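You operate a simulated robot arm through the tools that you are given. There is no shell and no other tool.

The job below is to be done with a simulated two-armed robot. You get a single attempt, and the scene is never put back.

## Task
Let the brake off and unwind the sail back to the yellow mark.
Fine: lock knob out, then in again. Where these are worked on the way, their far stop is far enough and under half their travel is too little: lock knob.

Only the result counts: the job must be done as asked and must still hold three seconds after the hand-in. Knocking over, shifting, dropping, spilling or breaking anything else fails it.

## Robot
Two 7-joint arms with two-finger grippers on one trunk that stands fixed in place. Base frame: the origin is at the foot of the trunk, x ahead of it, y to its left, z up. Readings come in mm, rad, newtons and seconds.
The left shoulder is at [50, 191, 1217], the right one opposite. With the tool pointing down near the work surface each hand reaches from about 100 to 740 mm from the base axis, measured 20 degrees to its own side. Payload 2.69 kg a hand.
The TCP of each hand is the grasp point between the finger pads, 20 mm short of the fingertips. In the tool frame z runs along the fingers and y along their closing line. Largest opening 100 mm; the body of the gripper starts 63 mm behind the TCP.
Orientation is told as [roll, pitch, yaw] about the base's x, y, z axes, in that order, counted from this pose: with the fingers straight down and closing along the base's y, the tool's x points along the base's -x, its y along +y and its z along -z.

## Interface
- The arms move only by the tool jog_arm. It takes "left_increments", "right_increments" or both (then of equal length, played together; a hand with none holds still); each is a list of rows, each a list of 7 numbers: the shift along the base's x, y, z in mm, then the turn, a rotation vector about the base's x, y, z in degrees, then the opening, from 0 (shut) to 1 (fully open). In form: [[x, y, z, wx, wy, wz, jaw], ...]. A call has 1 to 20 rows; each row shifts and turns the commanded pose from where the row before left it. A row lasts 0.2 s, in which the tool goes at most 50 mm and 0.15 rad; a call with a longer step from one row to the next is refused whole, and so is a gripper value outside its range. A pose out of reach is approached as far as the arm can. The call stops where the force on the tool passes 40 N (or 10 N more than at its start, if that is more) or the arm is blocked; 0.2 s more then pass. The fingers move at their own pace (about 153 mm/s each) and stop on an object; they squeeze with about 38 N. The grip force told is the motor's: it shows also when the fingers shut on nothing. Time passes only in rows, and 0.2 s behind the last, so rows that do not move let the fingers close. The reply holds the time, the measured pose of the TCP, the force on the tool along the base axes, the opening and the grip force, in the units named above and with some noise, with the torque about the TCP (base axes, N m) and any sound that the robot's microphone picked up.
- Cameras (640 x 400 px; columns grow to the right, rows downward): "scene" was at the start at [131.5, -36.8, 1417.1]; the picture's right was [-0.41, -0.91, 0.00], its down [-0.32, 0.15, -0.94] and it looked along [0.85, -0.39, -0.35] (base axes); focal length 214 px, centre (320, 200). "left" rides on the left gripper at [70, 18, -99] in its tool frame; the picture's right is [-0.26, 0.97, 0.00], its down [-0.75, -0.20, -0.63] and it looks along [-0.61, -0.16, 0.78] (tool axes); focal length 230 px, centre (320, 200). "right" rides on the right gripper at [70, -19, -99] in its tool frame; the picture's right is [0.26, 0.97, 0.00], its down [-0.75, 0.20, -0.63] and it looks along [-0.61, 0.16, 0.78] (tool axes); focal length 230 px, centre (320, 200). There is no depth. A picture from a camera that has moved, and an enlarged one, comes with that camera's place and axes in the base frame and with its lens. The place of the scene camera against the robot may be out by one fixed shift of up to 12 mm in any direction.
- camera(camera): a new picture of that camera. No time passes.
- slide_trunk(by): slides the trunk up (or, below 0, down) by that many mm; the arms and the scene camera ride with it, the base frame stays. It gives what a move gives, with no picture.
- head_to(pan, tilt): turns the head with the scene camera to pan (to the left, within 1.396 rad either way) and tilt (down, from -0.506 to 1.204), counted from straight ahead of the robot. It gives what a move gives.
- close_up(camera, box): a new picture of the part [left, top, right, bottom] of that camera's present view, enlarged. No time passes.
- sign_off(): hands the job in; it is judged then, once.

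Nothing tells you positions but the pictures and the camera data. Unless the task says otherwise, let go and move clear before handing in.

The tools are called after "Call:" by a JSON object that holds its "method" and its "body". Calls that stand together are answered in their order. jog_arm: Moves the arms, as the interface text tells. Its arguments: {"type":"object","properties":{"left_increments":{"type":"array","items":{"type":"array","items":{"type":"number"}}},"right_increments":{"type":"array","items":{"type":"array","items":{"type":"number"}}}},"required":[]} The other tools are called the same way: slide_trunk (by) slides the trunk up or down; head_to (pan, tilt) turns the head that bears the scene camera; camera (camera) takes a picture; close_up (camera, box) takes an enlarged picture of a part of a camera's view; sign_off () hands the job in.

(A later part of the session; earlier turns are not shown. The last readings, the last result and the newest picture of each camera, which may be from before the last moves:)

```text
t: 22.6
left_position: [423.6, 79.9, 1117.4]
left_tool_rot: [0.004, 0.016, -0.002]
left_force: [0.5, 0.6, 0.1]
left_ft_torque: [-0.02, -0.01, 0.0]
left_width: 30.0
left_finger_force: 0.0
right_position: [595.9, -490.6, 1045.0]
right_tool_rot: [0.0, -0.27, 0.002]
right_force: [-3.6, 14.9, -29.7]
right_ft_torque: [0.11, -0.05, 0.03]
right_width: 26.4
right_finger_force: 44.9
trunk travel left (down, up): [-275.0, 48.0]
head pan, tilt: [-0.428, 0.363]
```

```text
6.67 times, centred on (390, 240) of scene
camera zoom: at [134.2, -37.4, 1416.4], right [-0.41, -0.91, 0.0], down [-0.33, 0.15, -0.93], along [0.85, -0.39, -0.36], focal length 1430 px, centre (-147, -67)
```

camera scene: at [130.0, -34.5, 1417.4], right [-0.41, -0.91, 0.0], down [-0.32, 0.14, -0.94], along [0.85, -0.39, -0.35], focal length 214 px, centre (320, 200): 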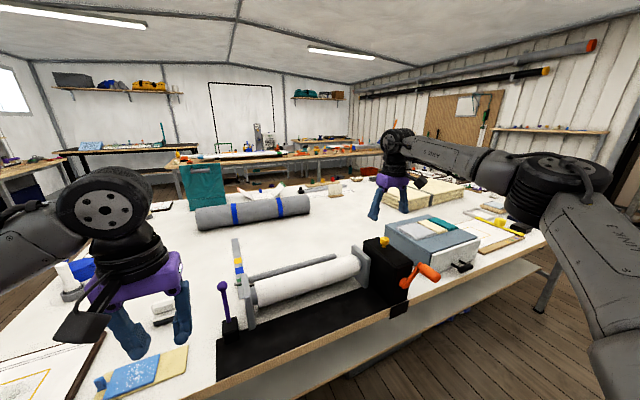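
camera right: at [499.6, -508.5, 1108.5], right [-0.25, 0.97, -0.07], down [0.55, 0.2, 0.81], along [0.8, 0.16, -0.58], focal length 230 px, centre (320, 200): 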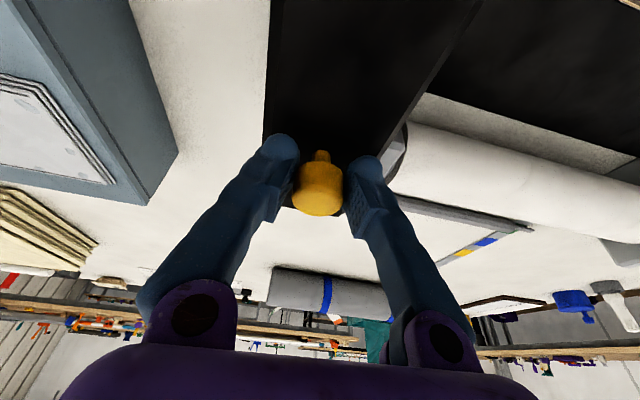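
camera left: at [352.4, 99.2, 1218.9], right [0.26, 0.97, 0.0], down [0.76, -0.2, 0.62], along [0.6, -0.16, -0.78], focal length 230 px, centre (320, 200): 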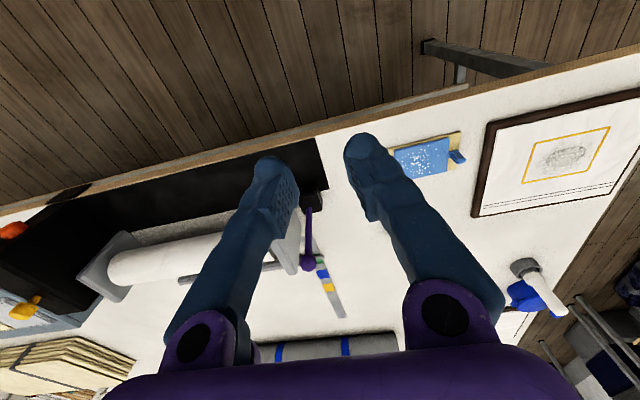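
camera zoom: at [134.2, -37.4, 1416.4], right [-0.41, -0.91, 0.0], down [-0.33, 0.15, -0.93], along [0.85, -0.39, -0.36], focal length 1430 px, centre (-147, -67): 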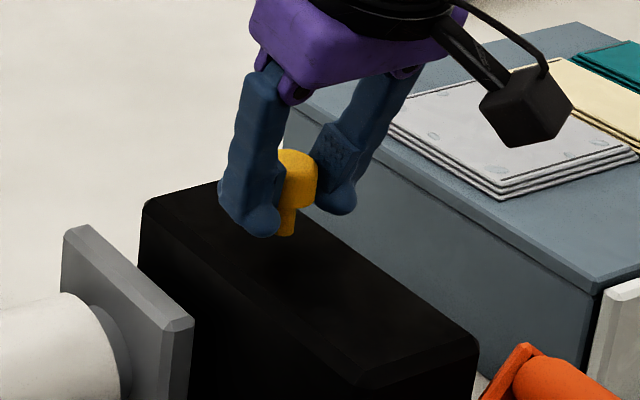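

The knob hit its upper stop after about 12 mm. I'll relax the pull, open the jaws, lift off, and see whether it stays out.

Call:
{"method": "jog_arm", "body": {"right_increments": [[0, 0, -4, 0, 0, 0, 0.1], [0, 0, 0, 0, 0, 0, 0.6], [0, 0, 0, 0, 0, 0, 0.6], [0, 0, 15, 0, 0, 0, 0.6], [-10, 0, 30, 0, 0, 0, 0.7], [-40, 0, 20, 0, 0, 0, 1]]}}

Call:
{"method": "camera", "body": {"camera": "right"}}

Call:
{"method": "close_up", "body": {"camera": "scene", "box": [340, 210, 460, 310]}}

Call:
{"method": "close_up", "body": {"camera": "scene", "box": [210, 230, 290, 290]}}

```text
t: 24.0
left_position: [421.4, 79.3, 1119.9]
left_tool_rot: [0.004, 0.011, -0.001]
left_force: [-0.5, 0.8, -0.2]
left_ft_torque: [0.0, -0.05, -0.04]
left_width: 30.3
left_finger_force: 0.0
right_position: [544.8, -490.9, 1113.8]
right_tool_rot: [0.002, -0.281, -0.001]
right_force: [-0.1, 0.1, 0.1]
right_ft_torque: [0.0, -0.04, 0.0]
right_width: 99.9
right_finger_force: 0.0
trunk travel left (down, up): [-275.0, 48.0]
head pan, tilt: [-0.428, 0.363]
```

```text
taken
camera right: at [448.1, -509.5, 1188.9], right [-0.25, 0.97, -0.07], down [0.55, 0.2, 0.81], along [0.8, 0.16, -0.58], focal length 230 px, centre (320, 200)
```

right: 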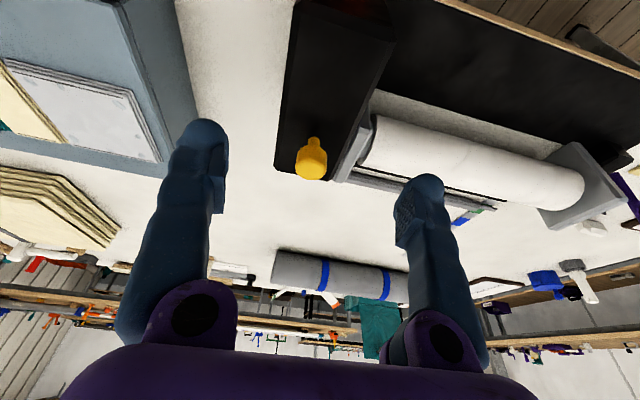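

```text
4.00 times, centred on (400, 260) of scene
camera zoom: at [129.9, -37.0, 1417.3], right [-0.41, -0.91, 0.0], down [-0.32, 0.15, -0.94], along [0.85, -0.39, -0.35], focal length 858 px, centre (0, -40)
```

zoom: 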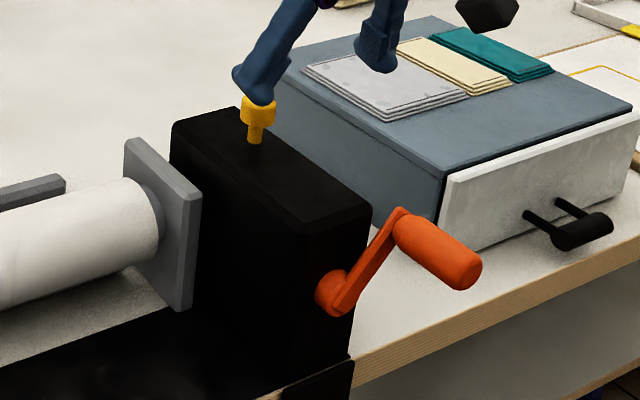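

```text
6.67 times, centred on (250, 260) of scene
camera zoom: at [129.9, -37.0, 1417.3], right [-0.41, -0.91, 0.0], down [-0.32, 0.15, -0.94], along [0.85, -0.39, -0.35], focal length 1430 px, centre (787, -200)
```

zoom: 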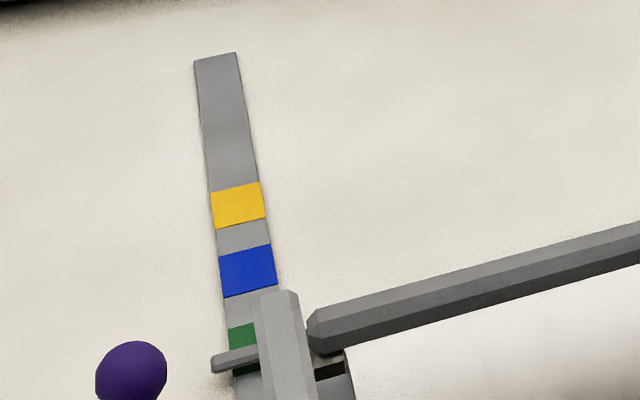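

The knob stays out and the pointer is still at green. Next I'll set the right hand upright over the crank grip at ≈[450, -534, 996].

Call:
{"method": "jog_arm", "body": {"right_increments": [[-33, -14, 0, 0, 8, 0, 0.8], [-33, -15, -5, 0, 8, 0, 0.8], [-31, -14, -10, 0, 0.1, 0, 0.8], [0, 0, -10, 0, 0, 0, 0.8]]}}

Call:
{"method": "camera", "body": {"camera": "right"}}

Call:
{"method": "close_up", "body": {"camera": "scene", "box": [340, 200, 480, 320]}}

```text
t: 25.0
left_position: [423.2, 79.8, 1118.6]
left_tool_rot: [0.003, 0.015, -0.001]
left_force: [1.1, 0.6, 0.5]
left_ft_torque: [-0.03, 0.03, -0.02]
left_width: 30.1
left_finger_force: 0.2
right_position: [450.3, -534.8, 1087.4]
right_tool_rot: [0.0, 0.003, -0.001]
right_force: [0.1, -0.3, 0.0]
right_ft_torque: [-0.02, 0.01, 0.03]
right_width: 80.2
right_finger_force: 0.1
trunk travel left (down, up): [-275.0, 48.0]
head pan, tilt: [-0.428, 0.363]
```

```text
taken
camera right: at [379.0, -552.3, 1185.5], right [-0.26, 0.97, 0.0], down [0.75, 0.2, 0.63], along [0.61, 0.16, -0.78], focal length 230 px, centre (320, 200)
```

right: 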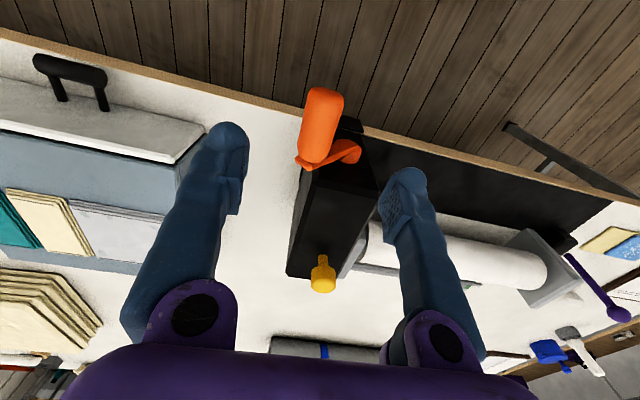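

```text
3.33 times, centred on (410, 260) of scene
camera zoom: at [132.7, -36.6, 1416.9], right [-0.41, -0.91, 0.0], down [-0.32, 0.15, -0.93], along [0.85, -0.39, -0.36], focal length 715 px, centre (20, 0)
```

zoom: 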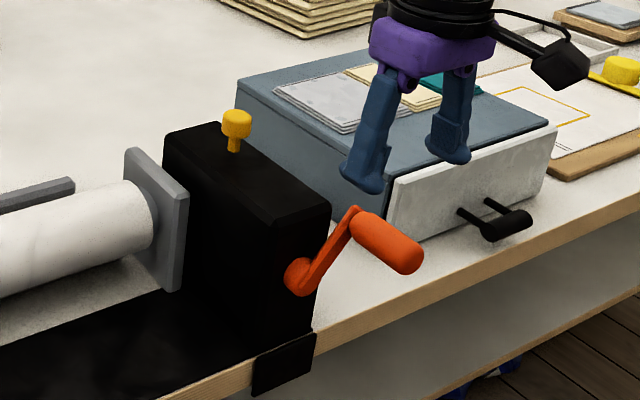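

The grip lies right below the hand. I'll descend, straddle it and close.

Call:
{"method": "jog_arm", "body": {"right_increments": [[-2, 1, -30, 0, 0, 0, 0.7], [0, 0, -30, 0, 0, 0, 0.7], [0, 0, -20, 0, 0, 0, 0.7], [0, 0, -11, 0, 0, 0, 0.7], [0, 0, 0, 0, 0, 0, 0.1], [0, 0, 0, 0, 0, 0, 0.1]]}}

Call:
{"method": "camera", "body": {"camera": "right"}}

Call:
{"method": "close_up", "body": {"camera": "scene", "box": [340, 200, 480, 320]}}

```text
t: 26.4
left_position: [422.9, 79.6, 1118.7]
left_tool_rot: [0.004, 0.012, -0.002]
left_force: [0.2, -0.1, -0.4]
left_ft_torque: [0.01, 0.02, -0.02]
left_width: 29.8
left_finger_force: 0.1
right_position: [446.9, -532.7, 994.2]
right_tool_rot: [0.0, 0.002, 0.001]
right_force: [2.5, 0.1, -2.9]
right_ft_torque: [-0.01, 0.29, 0.02]
right_width: 21.2
right_finger_force: 44.8
trunk travel left (down, up): [-275.0, 48.0]
head pan, tilt: [-0.428, 0.363]
```

```text
taken
camera right: at [375.6, -551.3, 1094.3], right [-0.26, 0.97, 0.0], down [0.75, 0.2, 0.63], along [0.61, 0.16, -0.78], focal length 230 px, centre (320, 200)
```

right: 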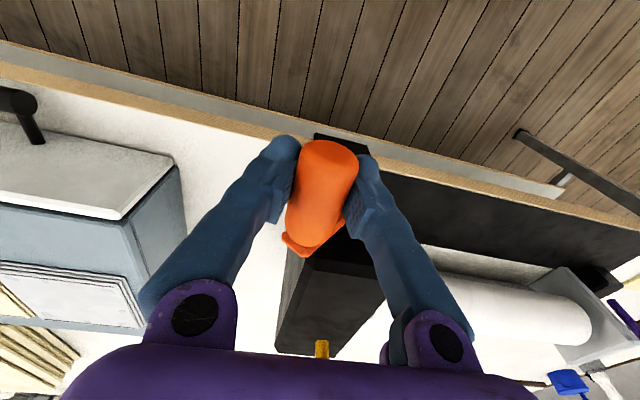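

```text
3.33 times, centred on (410, 260) of scene
camera zoom: at [131.7, -37.0, 1417.0], right [-0.41, -0.91, 0.0], down [-0.32, 0.15, -0.93], along [0.85, -0.39, -0.35], focal length 715 px, centre (20, 0)
```

zoom: 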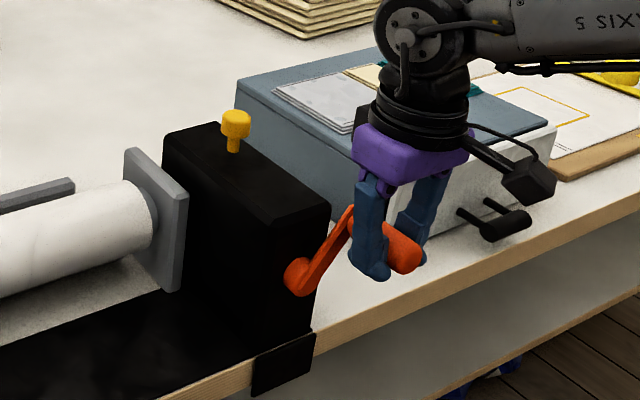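

Grip held. I'll try a small turn upward (counter-clockwise as I see it) and check the force and the pointer.

Call:
{"method": "jog_arm", "body": {"right_increments": [[0, 2.55, 1.8, 0, 0, 0, 0.1], [0, 2.55, 1.8, 0, 0, 0, 0.1], [0, 2.7, 1.55, 0, 0, 0, 0.1], [0, 2.7, 1.55, 0, 0, 0, 0.1], [0, 2.8, 1.3, 0, 0, 0, 0.1], [0, 2.8, 1.3, 0, 0, 0, 0.1]]}}

Call:
{"method": "close_up", "body": {"camera": "scene", "box": [210, 230, 290, 290]}}

Call:
{"method": "camera", "body": {"camera": "right"}}

```text
t: 27.8
left_position: [422.8, 79.7, 1119.7]
left_tool_rot: [0.004, 0.013, -0.001]
left_force: [-0.1, -0.4, -0.5]
left_ft_torque: [0.0, 0.0, 0.0]
left_width: 30.0
left_finger_force: 0.1
right_position: [447.5, -516.3, 1004.5]
right_tool_rot: [0.0, 0.004, 0.001]
right_force: [0.9, 1.7, -10.9]
right_ft_torque: [0.01, -0.62, 0.73]
right_width: 21.9
right_finger_force: 45.1
trunk travel left (down, up): [-275.0, 48.0]
head pan, tilt: [-0.428, 0.363]
```

```text
6.67 times, centred on (250, 260) of scene
camera zoom: at [132.2, -37.4, 1416.9], right [-0.41, -0.91, 0.0], down [-0.32, 0.15, -0.93], along [0.85, -0.39, -0.36], focal length 1430 px, centre (787, -200)
```

zoom: 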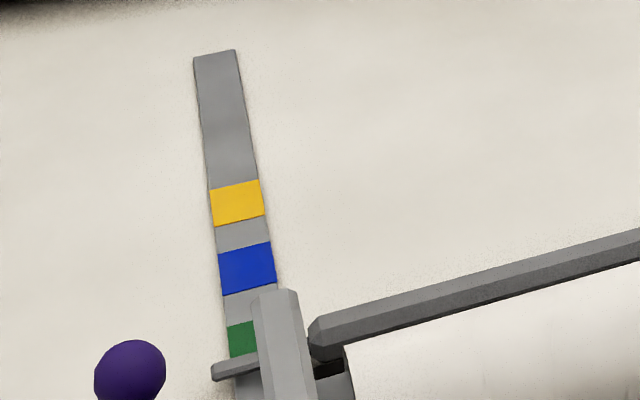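

```text
taken
camera right: at [375.6, -535.0, 1103.6], right [-0.26, 0.97, 0.0], down [0.75, 0.2, 0.63], along [0.61, 0.16, -0.78], focal length 230 px, centre (320, 200)
```

right: 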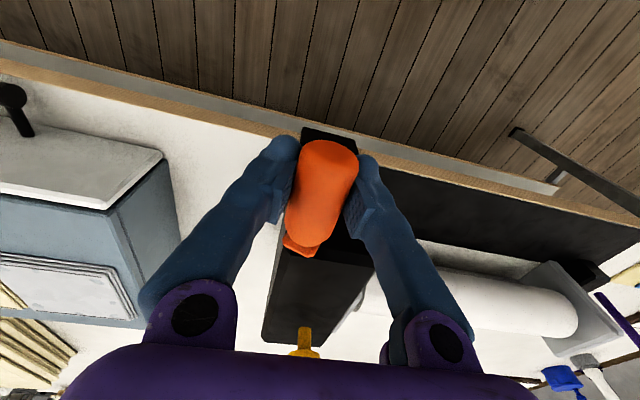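

The pointer drew toward me, so counter-clockwise winds in; the grip spins freely on its pin, at roughly 105 mm of sail per turn. I'll turn clockwise instead in stages.

Call:
{"method": "jog_arm", "body": {"right_increments": [[0, -6.7, -3.5, 0, 0, 0, 0.1], [0, -6.33, -4.0, 0, 0, 0, 0.1], [0, -5.89, -4.53, 0, 0, 0, 0.1], [0, -5.38, -5.12, 0, 0, 0, 0.1], [0, -4.82, -5.66, 0, 0, 0, 0.1], [0, -4.2, -6.13, 0, 0, 0, 0.1], [0, -3.53, -6.54, 0, 0, 0, 0.1], [0, -2.83, -6.87, 0, 0, 0, 0.1]]}}

Call:
{"method": "close_up", "body": {"camera": "scene", "box": [210, 230, 290, 290]}}

Call:
{"method": "camera", "body": {"camera": "right"}}

```text
t: 29.6
left_position: [422.4, 79.8, 1118.8]
left_tool_rot: [0.002, 0.013, -0.001]
left_force: [0.3, 0.2, -0.4]
left_ft_torque: [0.04, 0.0, 0.01]
left_width: 29.9
left_finger_force: 0.0
right_position: [448.2, -555.9, 962.9]
right_tool_rot: [-0.001, 0.001, -0.001]
right_force: [-4.7, 3.5, -3.3]
right_ft_torque: [0.0, -0.4, 0.74]
right_width: 21.6
right_finger_force: 45.0
trunk travel left (down, up): [-275.0, 48.0]
head pan, tilt: [-0.428, 0.363]
```

```text
6.67 times, centred on (250, 260) of scene
camera zoom: at [131.1, -36.8, 1417.1], right [-0.41, -0.91, 0.0], down [-0.32, 0.15, -0.94], along [0.85, -0.39, -0.35], focal length 1430 px, centre (787, -200)
```

zoom: 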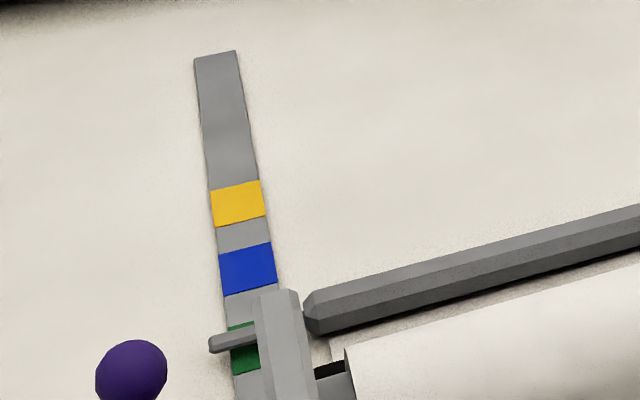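

```text
taken
camera right: at [375.4, -574.5, 1062.2], right [-0.26, 0.97, 0.0], down [0.75, 0.2, 0.63], along [0.61, 0.16, -0.78], focal length 230 px, centre (320, 200)
```

right: 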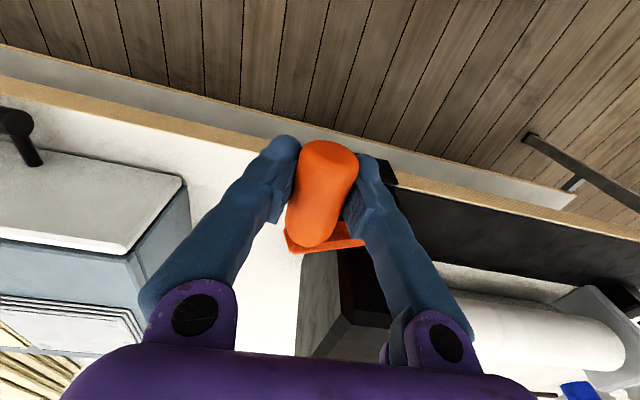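

The pointer moves outward now and forces are low, so I'll continue clockwise.

Call:
{"method": "jog_arm", "body": {"right_increments": [[0, -2.1, -7.13, 0, 0, 0, 0.1], [0, -1.34, -7.31, 0, 0, 0, 0.1], [0, -0.57, -7.41, 0, 0, 0, 0.1], [0, 0.21, -7.43, 0, 0, 0, 0.1], [0, 0.98, -7.36, 0, 0, 0, 0.1], [0, 1.75, -7.22, 0, 0, 0, 0.1], [0, 2.49, -7.0, 0, 0, 0, 0.1], [0, 3.21, -6.7, 0, 0, 0, 0.1]]}}

Call:
{"method": "close_up", "body": {"camera": "scene", "box": [210, 230, 290, 290]}}

Call:
{"method": "close_up", "body": {"camera": "scene", "box": [340, 200, 480, 340]}}

Call:
{"method": "camera", "body": {"camera": "right"}}

```text
t: 31.4
left_position: [422.9, 80.1, 1119.1]
left_tool_rot: [0.004, 0.013, -0.001]
left_force: [-0.9, -0.5, -0.5]
left_ft_torque: [0.01, 0.0, -0.01]
left_width: 30.0
left_finger_force: 0.0
right_position: [448.2, -551.5, 906.0]
right_tool_rot: [0.001, 0.002, 0.0]
right_force: [-2.5, -2.9, -0.7]
right_ft_torque: [-0.02, -0.66, 0.45]
right_width: 21.4
right_finger_force: 44.9
trunk travel left (down, up): [-275.0, 48.0]
head pan, tilt: [-0.428, 0.363]
```

```text
6.67 times, centred on (250, 260) of scene
camera zoom: at [131.2, -37.1, 1417.1], right [-0.41, -0.91, 0.0], down [-0.32, 0.15, -0.94], along [0.85, -0.39, -0.35], focal length 1430 px, centre (787, -200)
```

zoom: 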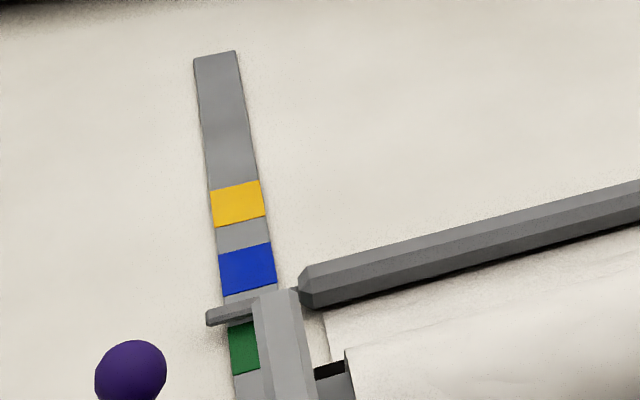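

```text
2.86 times, centred on (410, 270) of scene
camera zoom: at [131.2, -37.1, 1417.1], right [-0.41, -0.91, 0.0], down [-0.32, 0.15, -0.94], along [0.85, -0.39, -0.35], focal length 613 px, centre (63, 0)
```

zoom: 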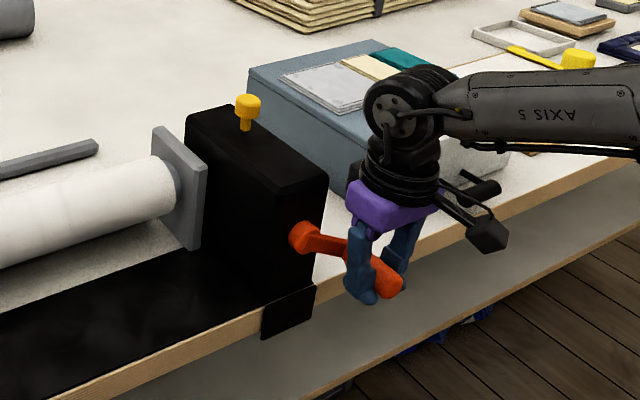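

```text
taken
camera right: at [375.5, -570.0, 1004.4], right [-0.26, 0.97, 0.0], down [0.75, 0.2, 0.63], along [0.61, 0.16, -0.78], focal length 230 px, centre (320, 200)
```

right: 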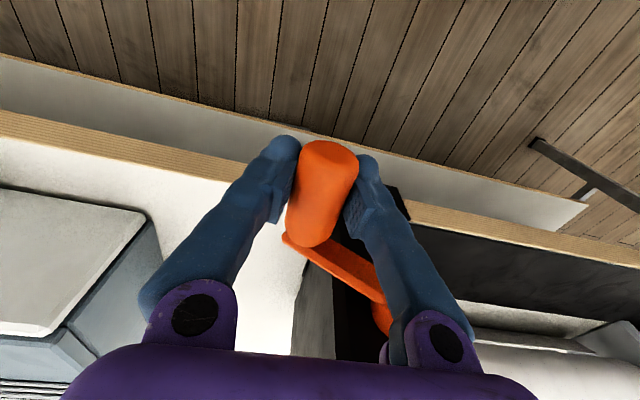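

Call:
{"method": "jog_arm", "body": {"right_increments": [[0, 3.89, -6.33, 0, 0, 0, 0.1], [0, 4.53, -5.89, 0, 0, 0, 0.1], [0, 5.12, -5.38, 0, 0, 0, 0.1], [0, 5.66, -4.82, 0, 0, 0, 0.1], [0, 6.13, -4.2, 0, 0, 0, 0.1], [0, 6.54, -3.53, 0, 0, 0, 0.1], [0, 6.87, -2.83, 0, 0, 0, 0.1], [0, 7.13, -2.1, 0, 0, 0, 0.1]]}}

Call:
{"method": "close_up", "body": {"camera": "scene", "box": [210, 230, 290, 290]}}

Call:
{"method": "close_up", "body": {"camera": "scene", "box": [340, 200, 480, 340]}}

Call:
{"method": "camera", "body": {"camera": "right"}}

```text
t: 33.2
left_position: [420.8, 80.6, 1120.4]
left_tool_rot: [0.002, 0.009, -0.001]
left_force: [-0.3, -0.5, 0.2]
left_ft_torque: [0.0, -0.01, 0.05]
left_width: 30.0
left_finger_force: 0.0
right_position: [447.1, -514.3, 871.7]
right_tool_rot: [-0.012, -0.002, -0.012]
right_force: [-9.7, -14.1, 7.3]
right_ft_torque: [1.09, -1.87, 0.65]
right_width: 21.6
right_finger_force: 44.9
trunk travel left (down, up): [-275.0, 48.0]
head pan, tilt: [-0.428, 0.363]
stopped in row 8 (right hand): the force on the tool passed its limit at 44 N (the readings are from after the stop); the commanded pose is now the measured one
```

```text
6.67 times, centred on (250, 260) of scene
camera zoom: at [129.8, -36.5, 1417.3], right [-0.41, -0.91, 0.0], down [-0.32, 0.15, -0.94], along [0.85, -0.39, -0.35], focal length 1430 px, centre (787, -200)
```

zoom: 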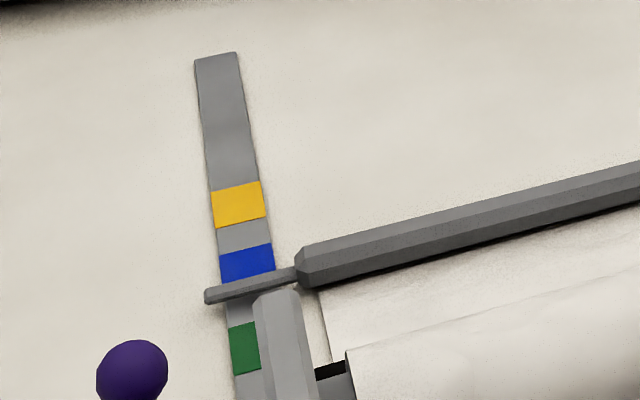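

```text
2.86 times, centred on (410, 270) of scene
camera zoom: at [129.8, -36.5, 1417.3], right [-0.41, -0.91, 0.0], down [-0.32, 0.15, -0.94], along [0.85, -0.39, -0.35], focal length 613 px, centre (63, 0)
```

zoom: 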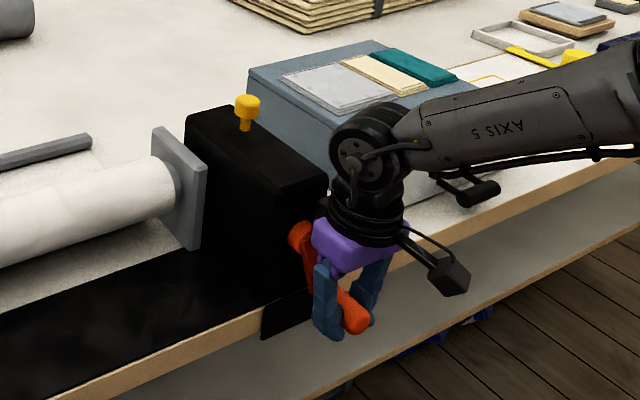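

```text
taken
camera right: at [375.0, -529.8, 971.8], right [-0.25, 0.97, -0.01], down [0.75, 0.2, 0.63], along [0.61, 0.15, -0.78], focal length 230 px, centre (320, 200)
```

right: 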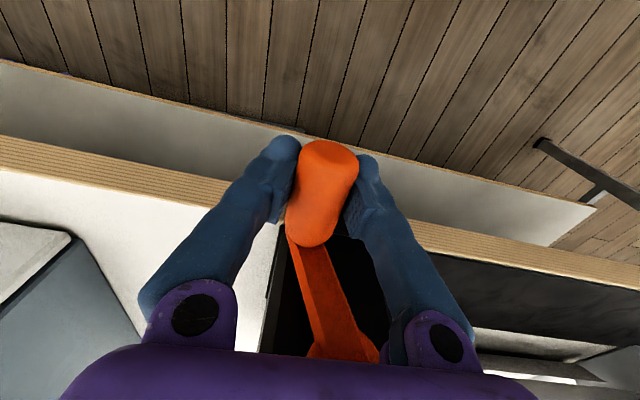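

The gripper body met the crank hub near the bottom of the circle. The pointer is now at the near edge of blue. I'll open briefly, tilt the tool back about 24° so the body clears the hub, and regrip.

Call:
{"method": "jog_arm", "body": {"right_increments": [[0, -1, 0, 0, 0, 0, 0.45], [0, 0, 0, 0, 0, 0, 0.45], [-1, 0, 0, 0, -8, 0, 0.45], [-1, 0, 0, 0, -8, 0, 0.45], [0, 0, 0, 0, -8, 0, 0.45], [0, 0, 0, 0, 0, 0, 0.1], [0, 0, 0, 0, 0, 0, 0.1]]}}

Call:
{"method": "close_up", "body": {"camera": "scene", "box": [210, 230, 290, 290]}}

Call:
{"method": "close_up", "body": {"camera": "scene", "box": [340, 200, 480, 340]}}

Call:
{"method": "camera", "body": {"camera": "right"}}

```text
t: 34.8
left_position: [422.4, 79.6, 1119.0]
left_tool_rot: [0.005, 0.013, -0.001]
left_force: [1.2, 0.4, 0.3]
left_ft_torque: [-0.02, -0.01, 0.0]
left_width: 29.8
left_finger_force: 0.1
right_position: [447.1, -512.1, 871.8]
right_tool_rot: [-0.001, -0.422, -0.013]
right_force: [-3.7, 0.3, -3.3]
right_ft_torque: [0.02, -0.75, 0.03]
right_width: 23.6
right_finger_force: 44.7
trunk travel left (down, up): [-275.0, 48.0]
head pan, tilt: [-0.428, 0.363]
```

```text
6.67 times, centred on (250, 260) of scene
camera zoom: at [131.1, -37.0, 1417.1], right [-0.41, -0.91, 0.0], down [-0.32, 0.15, -0.94], along [0.85, -0.39, -0.35], focal length 1430 px, centre (787, -200)
```

zoom: 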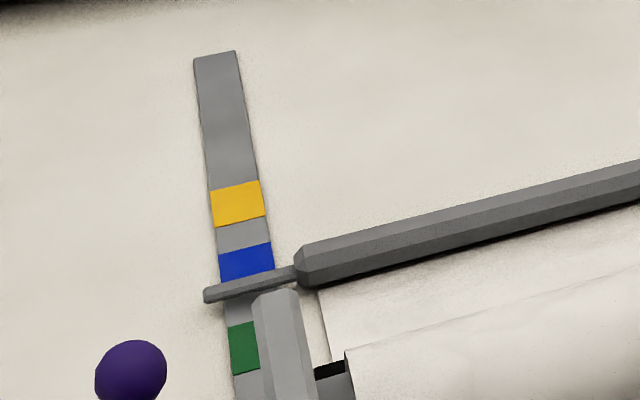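

```text
2.86 times, centred on (410, 270) of scene
camera zoom: at [131.1, -37.0, 1417.1], right [-0.41, -0.91, 0.0], down [-0.32, 0.15, -0.94], along [0.85, -0.39, -0.35], focal length 613 px, centre (63, 0)
```

zoom: 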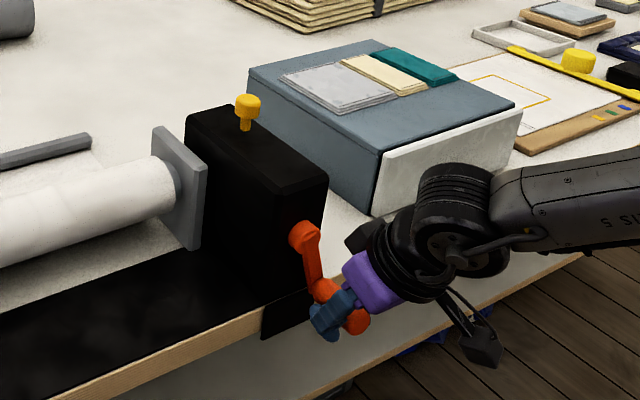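

```text
taken
camera right: at [339.7, -529.1, 933.8], right [-0.22, 0.97, -0.11], down [0.43, 0.2, 0.88], along [0.87, 0.15, -0.46], focal length 230 px, centre (320, 200)
```

right: 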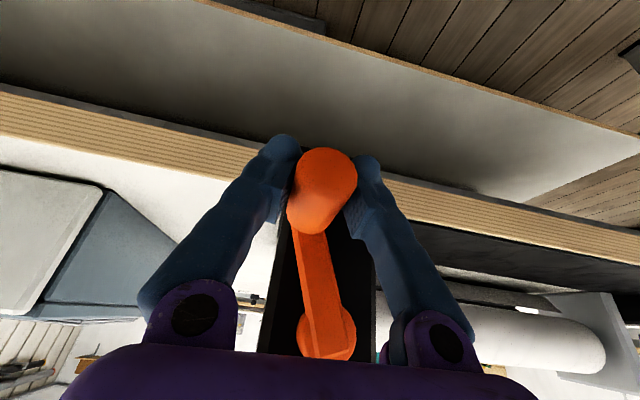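

Call:
{"method": "jog_arm", "body": {"right_increments": [[0, 7.16, -2.0, 0, 0, 0, 0.1], [0, 7.33, -1.24, 0, 0, 0, 0.1], [0, 7.42, -0.47, 0, 0, 0, 0.1], [0, 7.42, 0.31, 0, 0, 0, 0.1], [0, 7.35, 1.09, 0, 0, 0, 0.1], [0, 7.2, 1.85, 0, 0, 0, 0.1]]}}

Call:
{"method": "close_up", "body": {"camera": "scene", "box": [210, 230, 290, 290]}}

Call:
{"method": "close_up", "body": {"camera": "scene", "box": [340, 200, 480, 340]}}

Call:
{"method": "camera", "body": {"camera": "right"}}

Call:
{"method": "camera", "body": {"camera": "left"}}

```text
t: 36.2
left_position: [421.6, 80.0, 1120.8]
left_tool_rot: [0.001, 0.013, -0.001]
left_force: [-0.1, -0.4, -0.2]
left_ft_torque: [0.02, 0.01, -0.01]
left_width: 30.4
left_finger_force: 0.2
right_position: [446.3, -467.8, 869.9]
right_tool_rot: [-0.002, -0.42, -0.012]
right_force: [-2.3, -0.2, -0.6]
right_ft_torque: [0.0, 0.59, 0.02]
right_width: 23.1
right_finger_force: 44.3
trunk travel left (down, up): [-275.0, 48.0]
head pan, tilt: [-0.428, 0.363]
```

```text
6.67 times, centred on (250, 260) of scene
camera zoom: at [131.4, -36.9, 1417.1], right [-0.41, -0.91, 0.0], down [-0.32, 0.15, -0.94], along [0.85, -0.39, -0.35], focal length 1430 px, centre (787, -200)
```

zoom: 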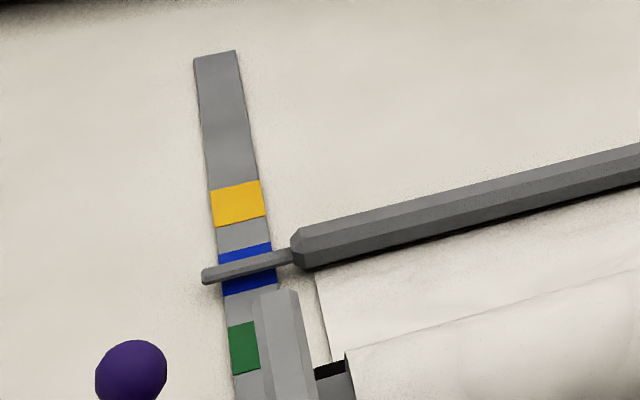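

```text
2.86 times, centred on (410, 270) of scene
camera zoom: at [131.4, -36.9, 1417.1], right [-0.41, -0.91, 0.0], down [-0.32, 0.15, -0.94], along [0.85, -0.39, -0.35], focal length 613 px, centre (63, 0)
```

zoom: 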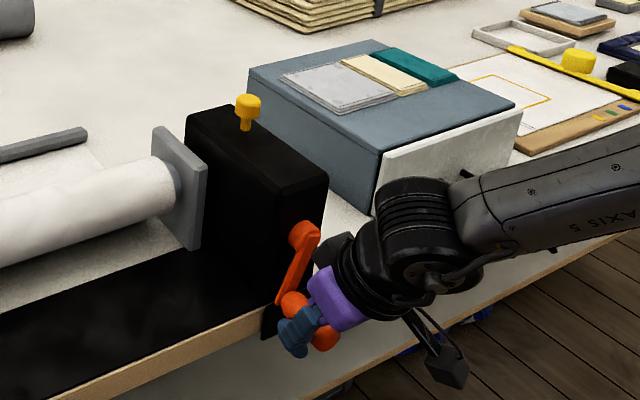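

```text
taken
camera right: at [339.8, -485.2, 933.5], right [-0.22, 0.97, -0.11], down [0.43, 0.2, 0.88], along [0.87, 0.15, -0.46], focal length 230 px, centre (320, 200)
```

right: 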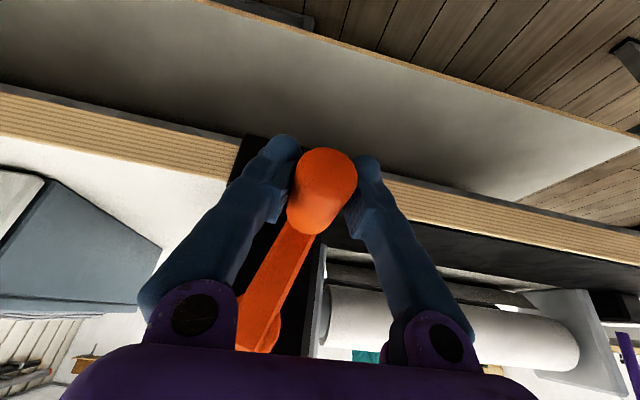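

```text
taken
camera left: at [353.9, 97.0, 1218.5], right [0.26, 0.97, 0.0], down [0.76, -0.2, 0.62], along [0.6, -0.16, -0.79], focal length 230 px, centre (320, 200)
```

left: 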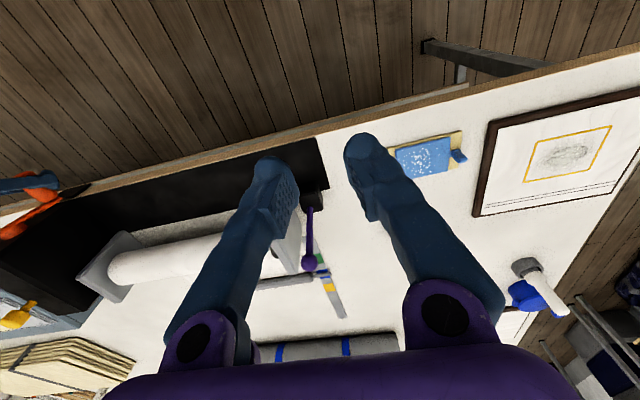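

Past the bottom cleanly; the pointer is at blue. Continuing clockwise.

Call:
{"method": "jog_arm", "body": {"right_increments": [[0, 6.96, 2.59, 0, 0, 0, 0.1], [0, 6.66, 3.3, 0, 0, 0, 0.1], [0, 6.27, 3.98, 0, 0, 0, 0.1], [0, 5.82, 4.61, 0, 0, 0, 0.1], [0, 5.31, 5.2, 0, 0, 0, 0.1], [0, 4.74, 5.72, 0, 0, 0, 0.1], [0, 4.11, 6.19, 0, 0, 0, 0.1], [0, 3.44, 6.58, 0, 0, 0, 0.1], [0, 2.74, 6.91, 0, 0, 0, 0.1], [0, 2.0, 7.16, 0, 0, 0, 0.1]]}}

Call:
{"method": "close_up", "body": {"camera": "scene", "box": [210, 230, 290, 290]}}

Call:
{"method": "close_up", "body": {"camera": "scene", "box": [340, 200, 480, 340]}}

Call:
{"method": "camera", "body": {"camera": "right"}}

```text
t: 38.4
left_position: [422.7, 79.5, 1119.0]
left_tool_rot: [0.004, 0.011, -0.003]
left_force: [-1.3, 0.4, -0.4]
left_ft_torque: [0.03, 0.04, 0.04]
left_width: 30.0
left_finger_force: 0.0
right_position: [447.4, -421.6, 923.2]
right_tool_rot: [-0.005, -0.421, -0.012]
right_force: [-2.3, -7.2, 0.4]
right_ft_torque: [0.01, -0.08, -0.17]
right_width: 22.9
right_finger_force: 45.0
trunk travel left (down, up): [-275.0, 48.0]
head pan, tilt: [-0.428, 0.363]
```

```text
6.67 times, centred on (250, 260) of scene
camera zoom: at [131.2, -37.5, 1417.1], right [-0.41, -0.91, 0.0], down [-0.32, 0.15, -0.94], along [0.85, -0.39, -0.35], focal length 1430 px, centre (787, -200)
```

zoom: 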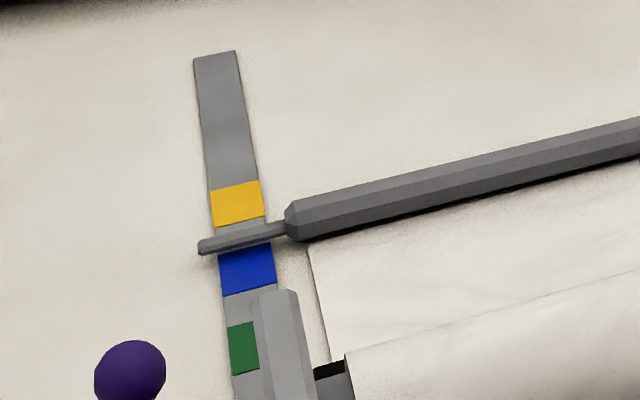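

```text
2.86 times, centred on (410, 270) of scene
camera zoom: at [131.2, -37.5, 1417.1], right [-0.41, -0.91, 0.0], down [-0.32, 0.15, -0.94], along [0.85, -0.39, -0.35], focal length 613 px, centre (63, 0)
```

zoom: 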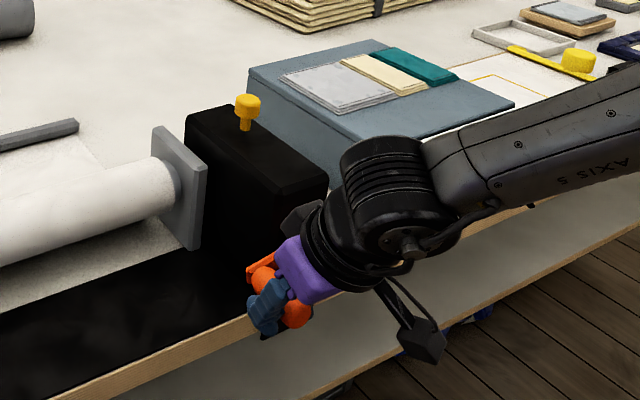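

```text
taken
camera right: at [339.7, -438.1, 985.9], right [-0.22, 0.97, -0.11], down [0.43, 0.2, 0.88], along [0.87, 0.15, -0.46], focal length 230 px, centre (320, 200)
```

right: 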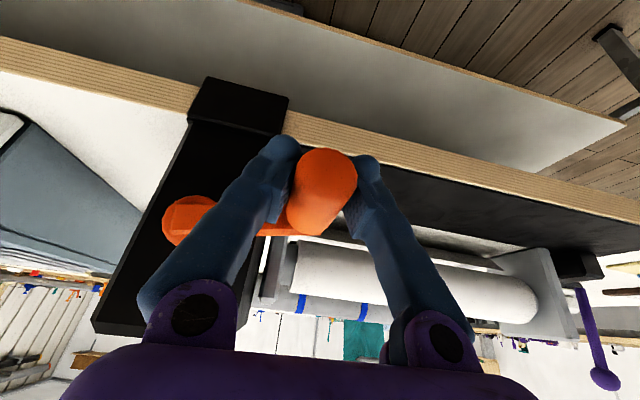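

The pointer is between blue and yellow. Since it rides above the strip, parallax matters, so I'll move the left camera higher and closer over the strip for a truer view.

Call:
{"method": "jog_arm", "body": {"left_increments": [[20, -8, 30, 0, 0, 0, 0.6], [30, -15, 25, 0, 0, 0, 1], [30, -15, 10, 0, 0, 0, 1], [30, -15, 0, 0, 0, 0, 1], [28, -17, 0, 0, 0, 0, 1], [0, 0, 0, 0, 0, 0, 1]]}}

Call:
{"method": "camera", "body": {"camera": "left"}}

Call:
{"method": "close_up", "body": {"camera": "left", "box": [280, 180, 400, 280]}}

Call:
{"method": "close_up", "body": {"camera": "scene", "box": [210, 230, 290, 290]}}

```text
t: 39.8
left_position: [560.2, 10.2, 1183.6]
left_tool_rot: [0.005, 0.011, -0.002]
left_force: [-0.6, 0.6, 0.1]
left_ft_torque: [0.02, -0.02, 0.02]
left_width: 100.3
left_finger_force: 0.0
right_position: [445.8, -421.6, 923.4]
right_tool_rot: [-0.003, -0.419, -0.01]
right_force: [0.0, -9.5, 2.2]
right_ft_torque: [0.01, 0.15, -0.08]
right_width: 22.9
right_finger_force: 45.0
trunk travel left (down, up): [-275.0, 48.0]
head pan, tilt: [-0.428, 0.363]
```

```text
taken
camera left: at [492.0, 27.2, 1283.0], right [0.26, 0.97, 0.0], down [0.76, -0.2, 0.62], along [0.6, -0.16, -0.78], focal length 230 px, centre (320, 200)
```

left: 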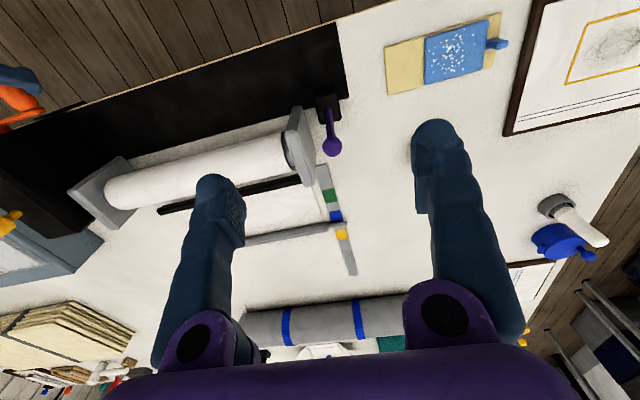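

```text
4.00 times, centred on (340, 230) of left
camera zoom: at [492.0, 27.2, 1283.0], right [0.26, 0.97, 0.0], down [0.76, -0.2, 0.62], along [0.6, -0.16, -0.78], focal length 920 px, centre (240, 80)
```

zoom: 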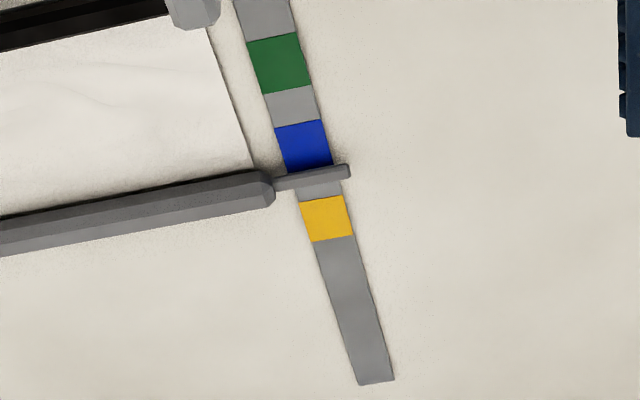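

```text
6.67 times, centred on (250, 260) of scene
camera zoom: at [131.3, -37.6, 1417.1], right [-0.41, -0.91, 0.0], down [-0.32, 0.15, -0.94], along [0.85, -0.39, -0.35], focal length 1430 px, centre (787, -200)
```

zoom: 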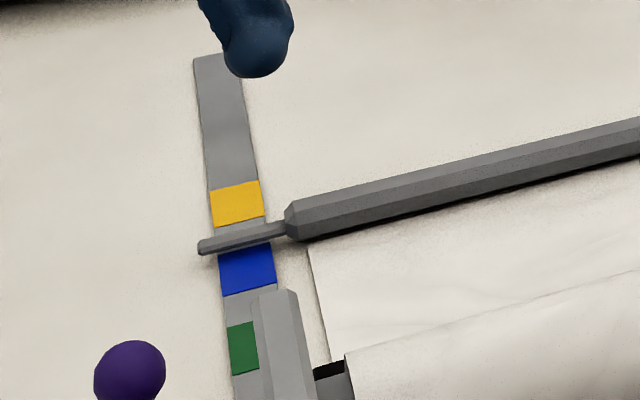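

The true pointer position is about x≈906, with yellow's centre at x≈950 and marks 68 mm apart. That leaves roughly 90° more of crank, so I'll do 60° and re-measure.

Call:
{"method": "jog_arm", "body": {"right_increments": [[0, 0.4, 7.33, 0, 0, 0, 0.1], [0, 0.2, 7.42, 0, 0, 0, 0.1], [0, -0.31, 7.42, 0, 0, 0, 0.1], [0, -1.09, 7.35, 0, 0, 0, 0.1], [0, -1.85, 7.2, 0, 0, 0, 0.1], [0, -2.59, 6.96, 0, 0, 0, 0.1], [0, -3.3, 6.66, 0, 0, 0, 0.1], [0, -3.98, 6.27, 0, 0, 0, 0.1], [0, -4.61, 5.82, 0, 0, 0, 0.1], [0, -5.2, 5.31, 0, 0, 0, 0.1]]}}

Call:
{"method": "close_up", "body": {"camera": "left", "box": [280, 180, 400, 280]}}

Call:
{"method": "close_up", "body": {"camera": "scene", "box": [210, 230, 290, 290]}}

Call:
{"method": "camera", "body": {"camera": "right"}}

```text
t: 42.0
left_position: [560.6, 8.6, 1183.5]
left_tool_rot: [0.002, 0.013, -0.002]
left_force: [-0.4, 0.3, -0.1]
left_ft_torque: [-0.03, -0.03, 0.02]
left_width: 99.9
left_finger_force: 0.1
right_position: [446.2, -445.1, 989.7]
right_tool_rot: [-0.002, -0.417, -0.013]
right_force: [-4.2, -5.8, -9.1]
right_ft_torque: [0.03, -0.18, -0.07]
right_width: 22.9
right_finger_force: 45.1
trunk travel left (down, up): [-275.0, 48.0]
head pan, tilt: [-0.428, 0.363]
```

```text
4.00 times, centred on (340, 230) of left
camera zoom: at [492.0, 26.5, 1282.8], right [0.26, 0.97, 0.0], down [0.76, -0.2, 0.62], along [0.6, -0.16, -0.79], focal length 920 px, centre (240, 80)
```

zoom: 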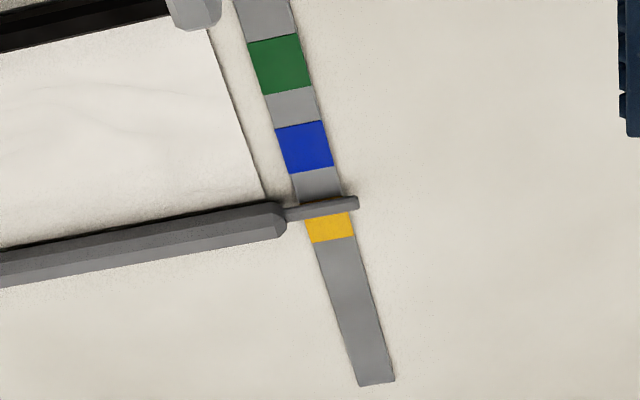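

```text
6.67 times, centred on (250, 260) of scene
camera zoom: at [131.6, -38.4, 1417.0], right [-0.41, -0.91, 0.0], down [-0.32, 0.15, -0.93], along [0.85, -0.39, -0.36], focal length 1430 px, centre (787, -200)
```

zoom: 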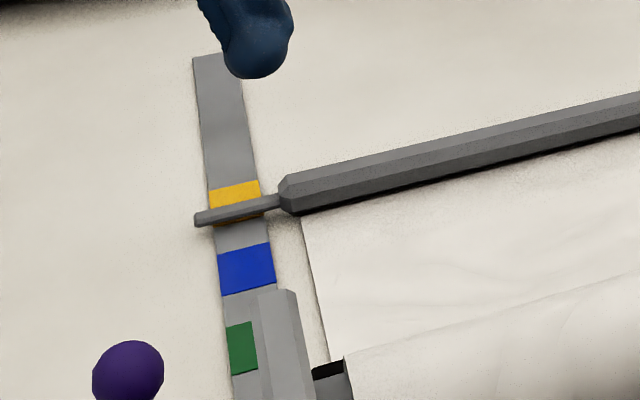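

```text
taken
camera right: at [339.9, -460.9, 1052.6], right [-0.22, 0.97, -0.11], down [0.43, 0.2, 0.88], along [0.87, 0.15, -0.46], focal length 230 px, centre (320, 200)
```

right: 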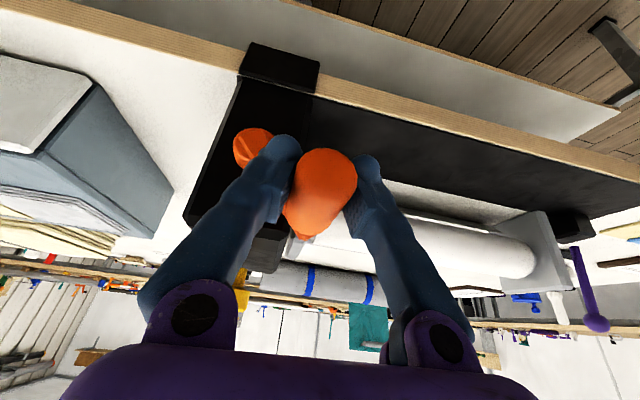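

Call:
{"method": "jog_arm", "body": {"right_increments": [[0, -3.77, 3.0, 0, 0, 0, 0.1], [0, -3.98, 2.8, 0, 0, 0, 0.1], [0, -4.18, 2.6, 0, 0, 0, 0.1], [0, -4.35, 2.3, 0, 0, 0, 0.1], [0, -4.51, 2.06, 0, 0, 0, 0.1], [0, 0, 0, 0, 0, 0, 0.1]]}}

Call:
{"method": "close_up", "body": {"camera": "left", "box": [310, 210, 370, 260]}}

Call:
{"method": "close_up", "body": {"camera": "scene", "box": [225, 240, 265, 280]}}

```text
t: 43.4
left_position: [561.0, 8.5, 1184.1]
left_tool_rot: [0.005, 0.014, -0.002]
left_force: [-0.2, -0.4, 0.1]
left_ft_torque: [0.02, 0.02, 0.03]
left_width: 100.2
left_finger_force: 0.0
right_position: [448.3, -464.5, 1002.8]
right_tool_rot: [-0.001, -0.418, -0.013]
right_force: [-7.4, -5.2, -17.9]
right_ft_torque: [0.02, 0.01, 0.0]
right_width: 22.8
right_finger_force: 45.4
trunk travel left (down, up): [-275.0, 48.0]
head pan, tilt: [-0.428, 0.363]
```

```text
8.00 times, centred on (340, 235) of left
camera zoom: at [492.4, 26.1, 1282.6], right [0.26, 0.97, 0.0], down [0.76, -0.2, 0.62], along [0.6, -0.16, -0.79], focal length 1841 px, centre (160, -80)
```

zoom: 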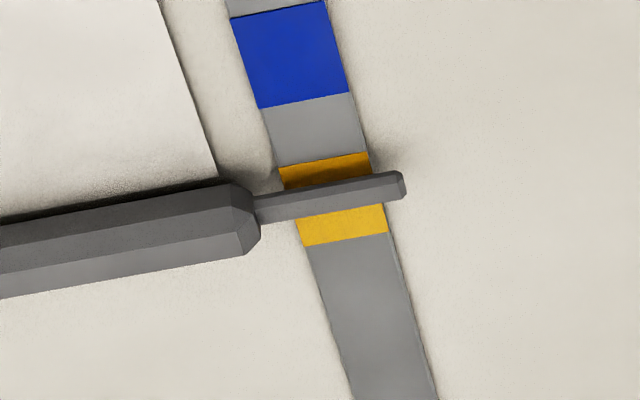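

```text
10.00 times, centred on (245, 260) of scene
camera zoom: at [132.0, -38.9, 1416.9], right [-0.41, -0.91, 0.0], down [-0.32, 0.15, -0.93], along [0.85, -0.39, -0.36], focal length 2145 px, centre (1070, -400)
```

zoom: 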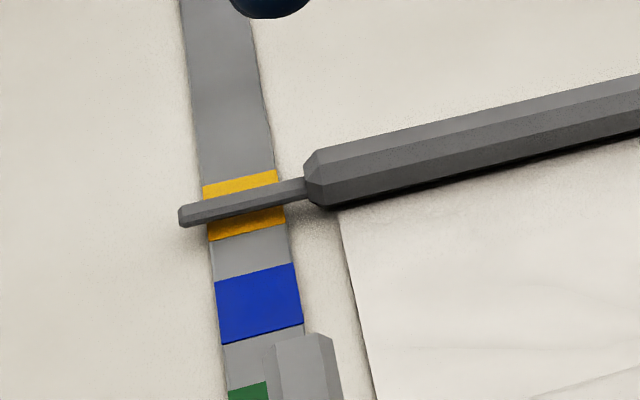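

The pointer now overlaps yellow, but the two views disagree by an amount that suggests the pointer floats several mm above the strip. I'll take a lower grazing view to measure its height.

Call:
{"method": "jog_arm", "body": {"left_increments": [[-15, 10, -20, 0, 0, 0, 1], [-12, 11, -40, 0, 0, 0, 1], [-7, 10, -38, 0, 0, 0, 1], [-7, 10, -38, 0, 0, 0, 1], [0, 10, -38, 0, 0, 0, 1], [0, 0, 0, 0, 0, 0, 1]]}}

Call:
{"method": "camera", "body": {"camera": "left"}}

Call:
{"method": "close_up", "body": {"camera": "left", "box": [310, 240, 390, 300]}}

```text
t: 44.8
left_position: [519.3, 59.1, 1009.2]
left_tool_rot: [0.004, 0.013, -0.002]
left_force: [-0.2, -0.1, -0.2]
left_ft_torque: [-0.02, -0.03, 0.0]
left_width: 100.0
left_finger_force: 0.1
right_position: [446.6, -464.9, 1003.0]
right_tool_rot: [-0.002, -0.416, -0.011]
right_force: [-7.9, -5.9, -17.9]
right_ft_torque: [-0.01, 0.23, -0.06]
right_width: 22.8
right_finger_force: 44.5
trunk travel left (down, up): [-275.0, 48.0]
head pan, tilt: [-0.428, 0.363]
```

```text
taken
camera left: at [451.5, 76.3, 1108.8], right [0.26, 0.97, 0.0], down [0.76, -0.2, 0.62], along [0.6, -0.16, -0.79], focal length 230 px, centre (320, 200)
```

left: 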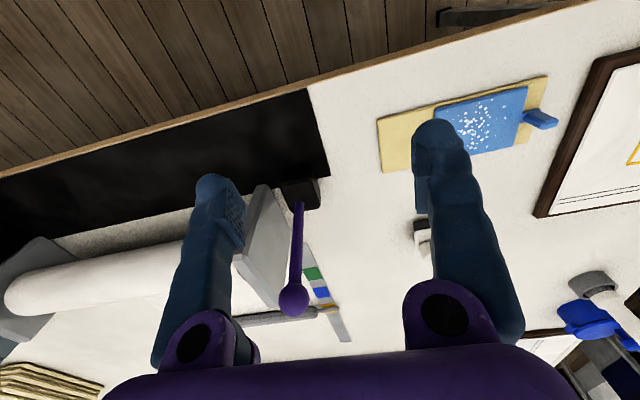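

```text
6.67 times, centred on (350, 270) of left
camera zoom: at [451.5, 76.3, 1108.8], right [0.26, 0.97, 0.0], down [0.76, -0.2, 0.62], along [0.6, -0.16, -0.79], focal length 1534 px, centre (120, -267)
```

zoom: 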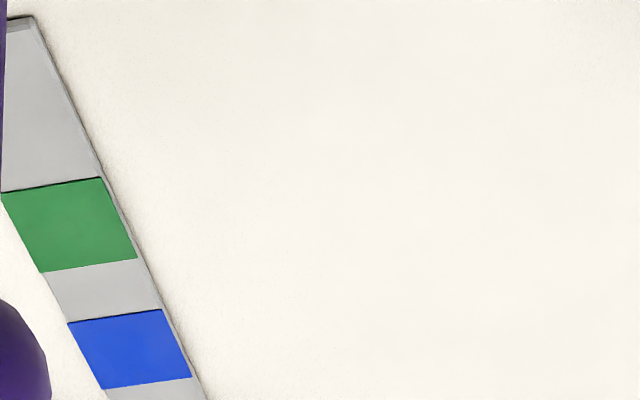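

Call:
{"method": "close_up", "body": {"camera": "left", "box": [290, 270, 370, 330]}}

Call:
{"method": "close_up", "body": {"camera": "left", "box": [306, 290, 346, 320]}}

```text
6.67 times, centred on (330, 300) of left
camera zoom: at [451.5, 76.3, 1108.8], right [0.26, 0.97, 0.0], down [0.76, -0.2, 0.62], along [0.6, -0.16, -0.79], focal length 1534 px, centre (253, -467)
```

zoom: 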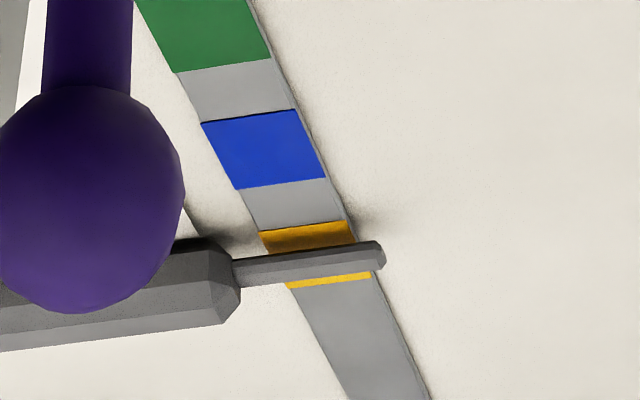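

```text
13.33 times, centred on (326, 305) of left
camera zoom: at [451.5, 76.3, 1108.8], right [0.26, 0.97, 0.0], down [0.76, -0.2, 0.62], along [0.6, -0.16, -0.79], focal length 3068 px, centre (240, -1200)
```

zoom: 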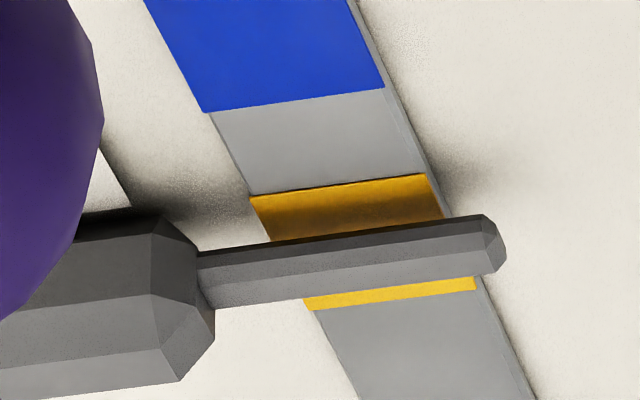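

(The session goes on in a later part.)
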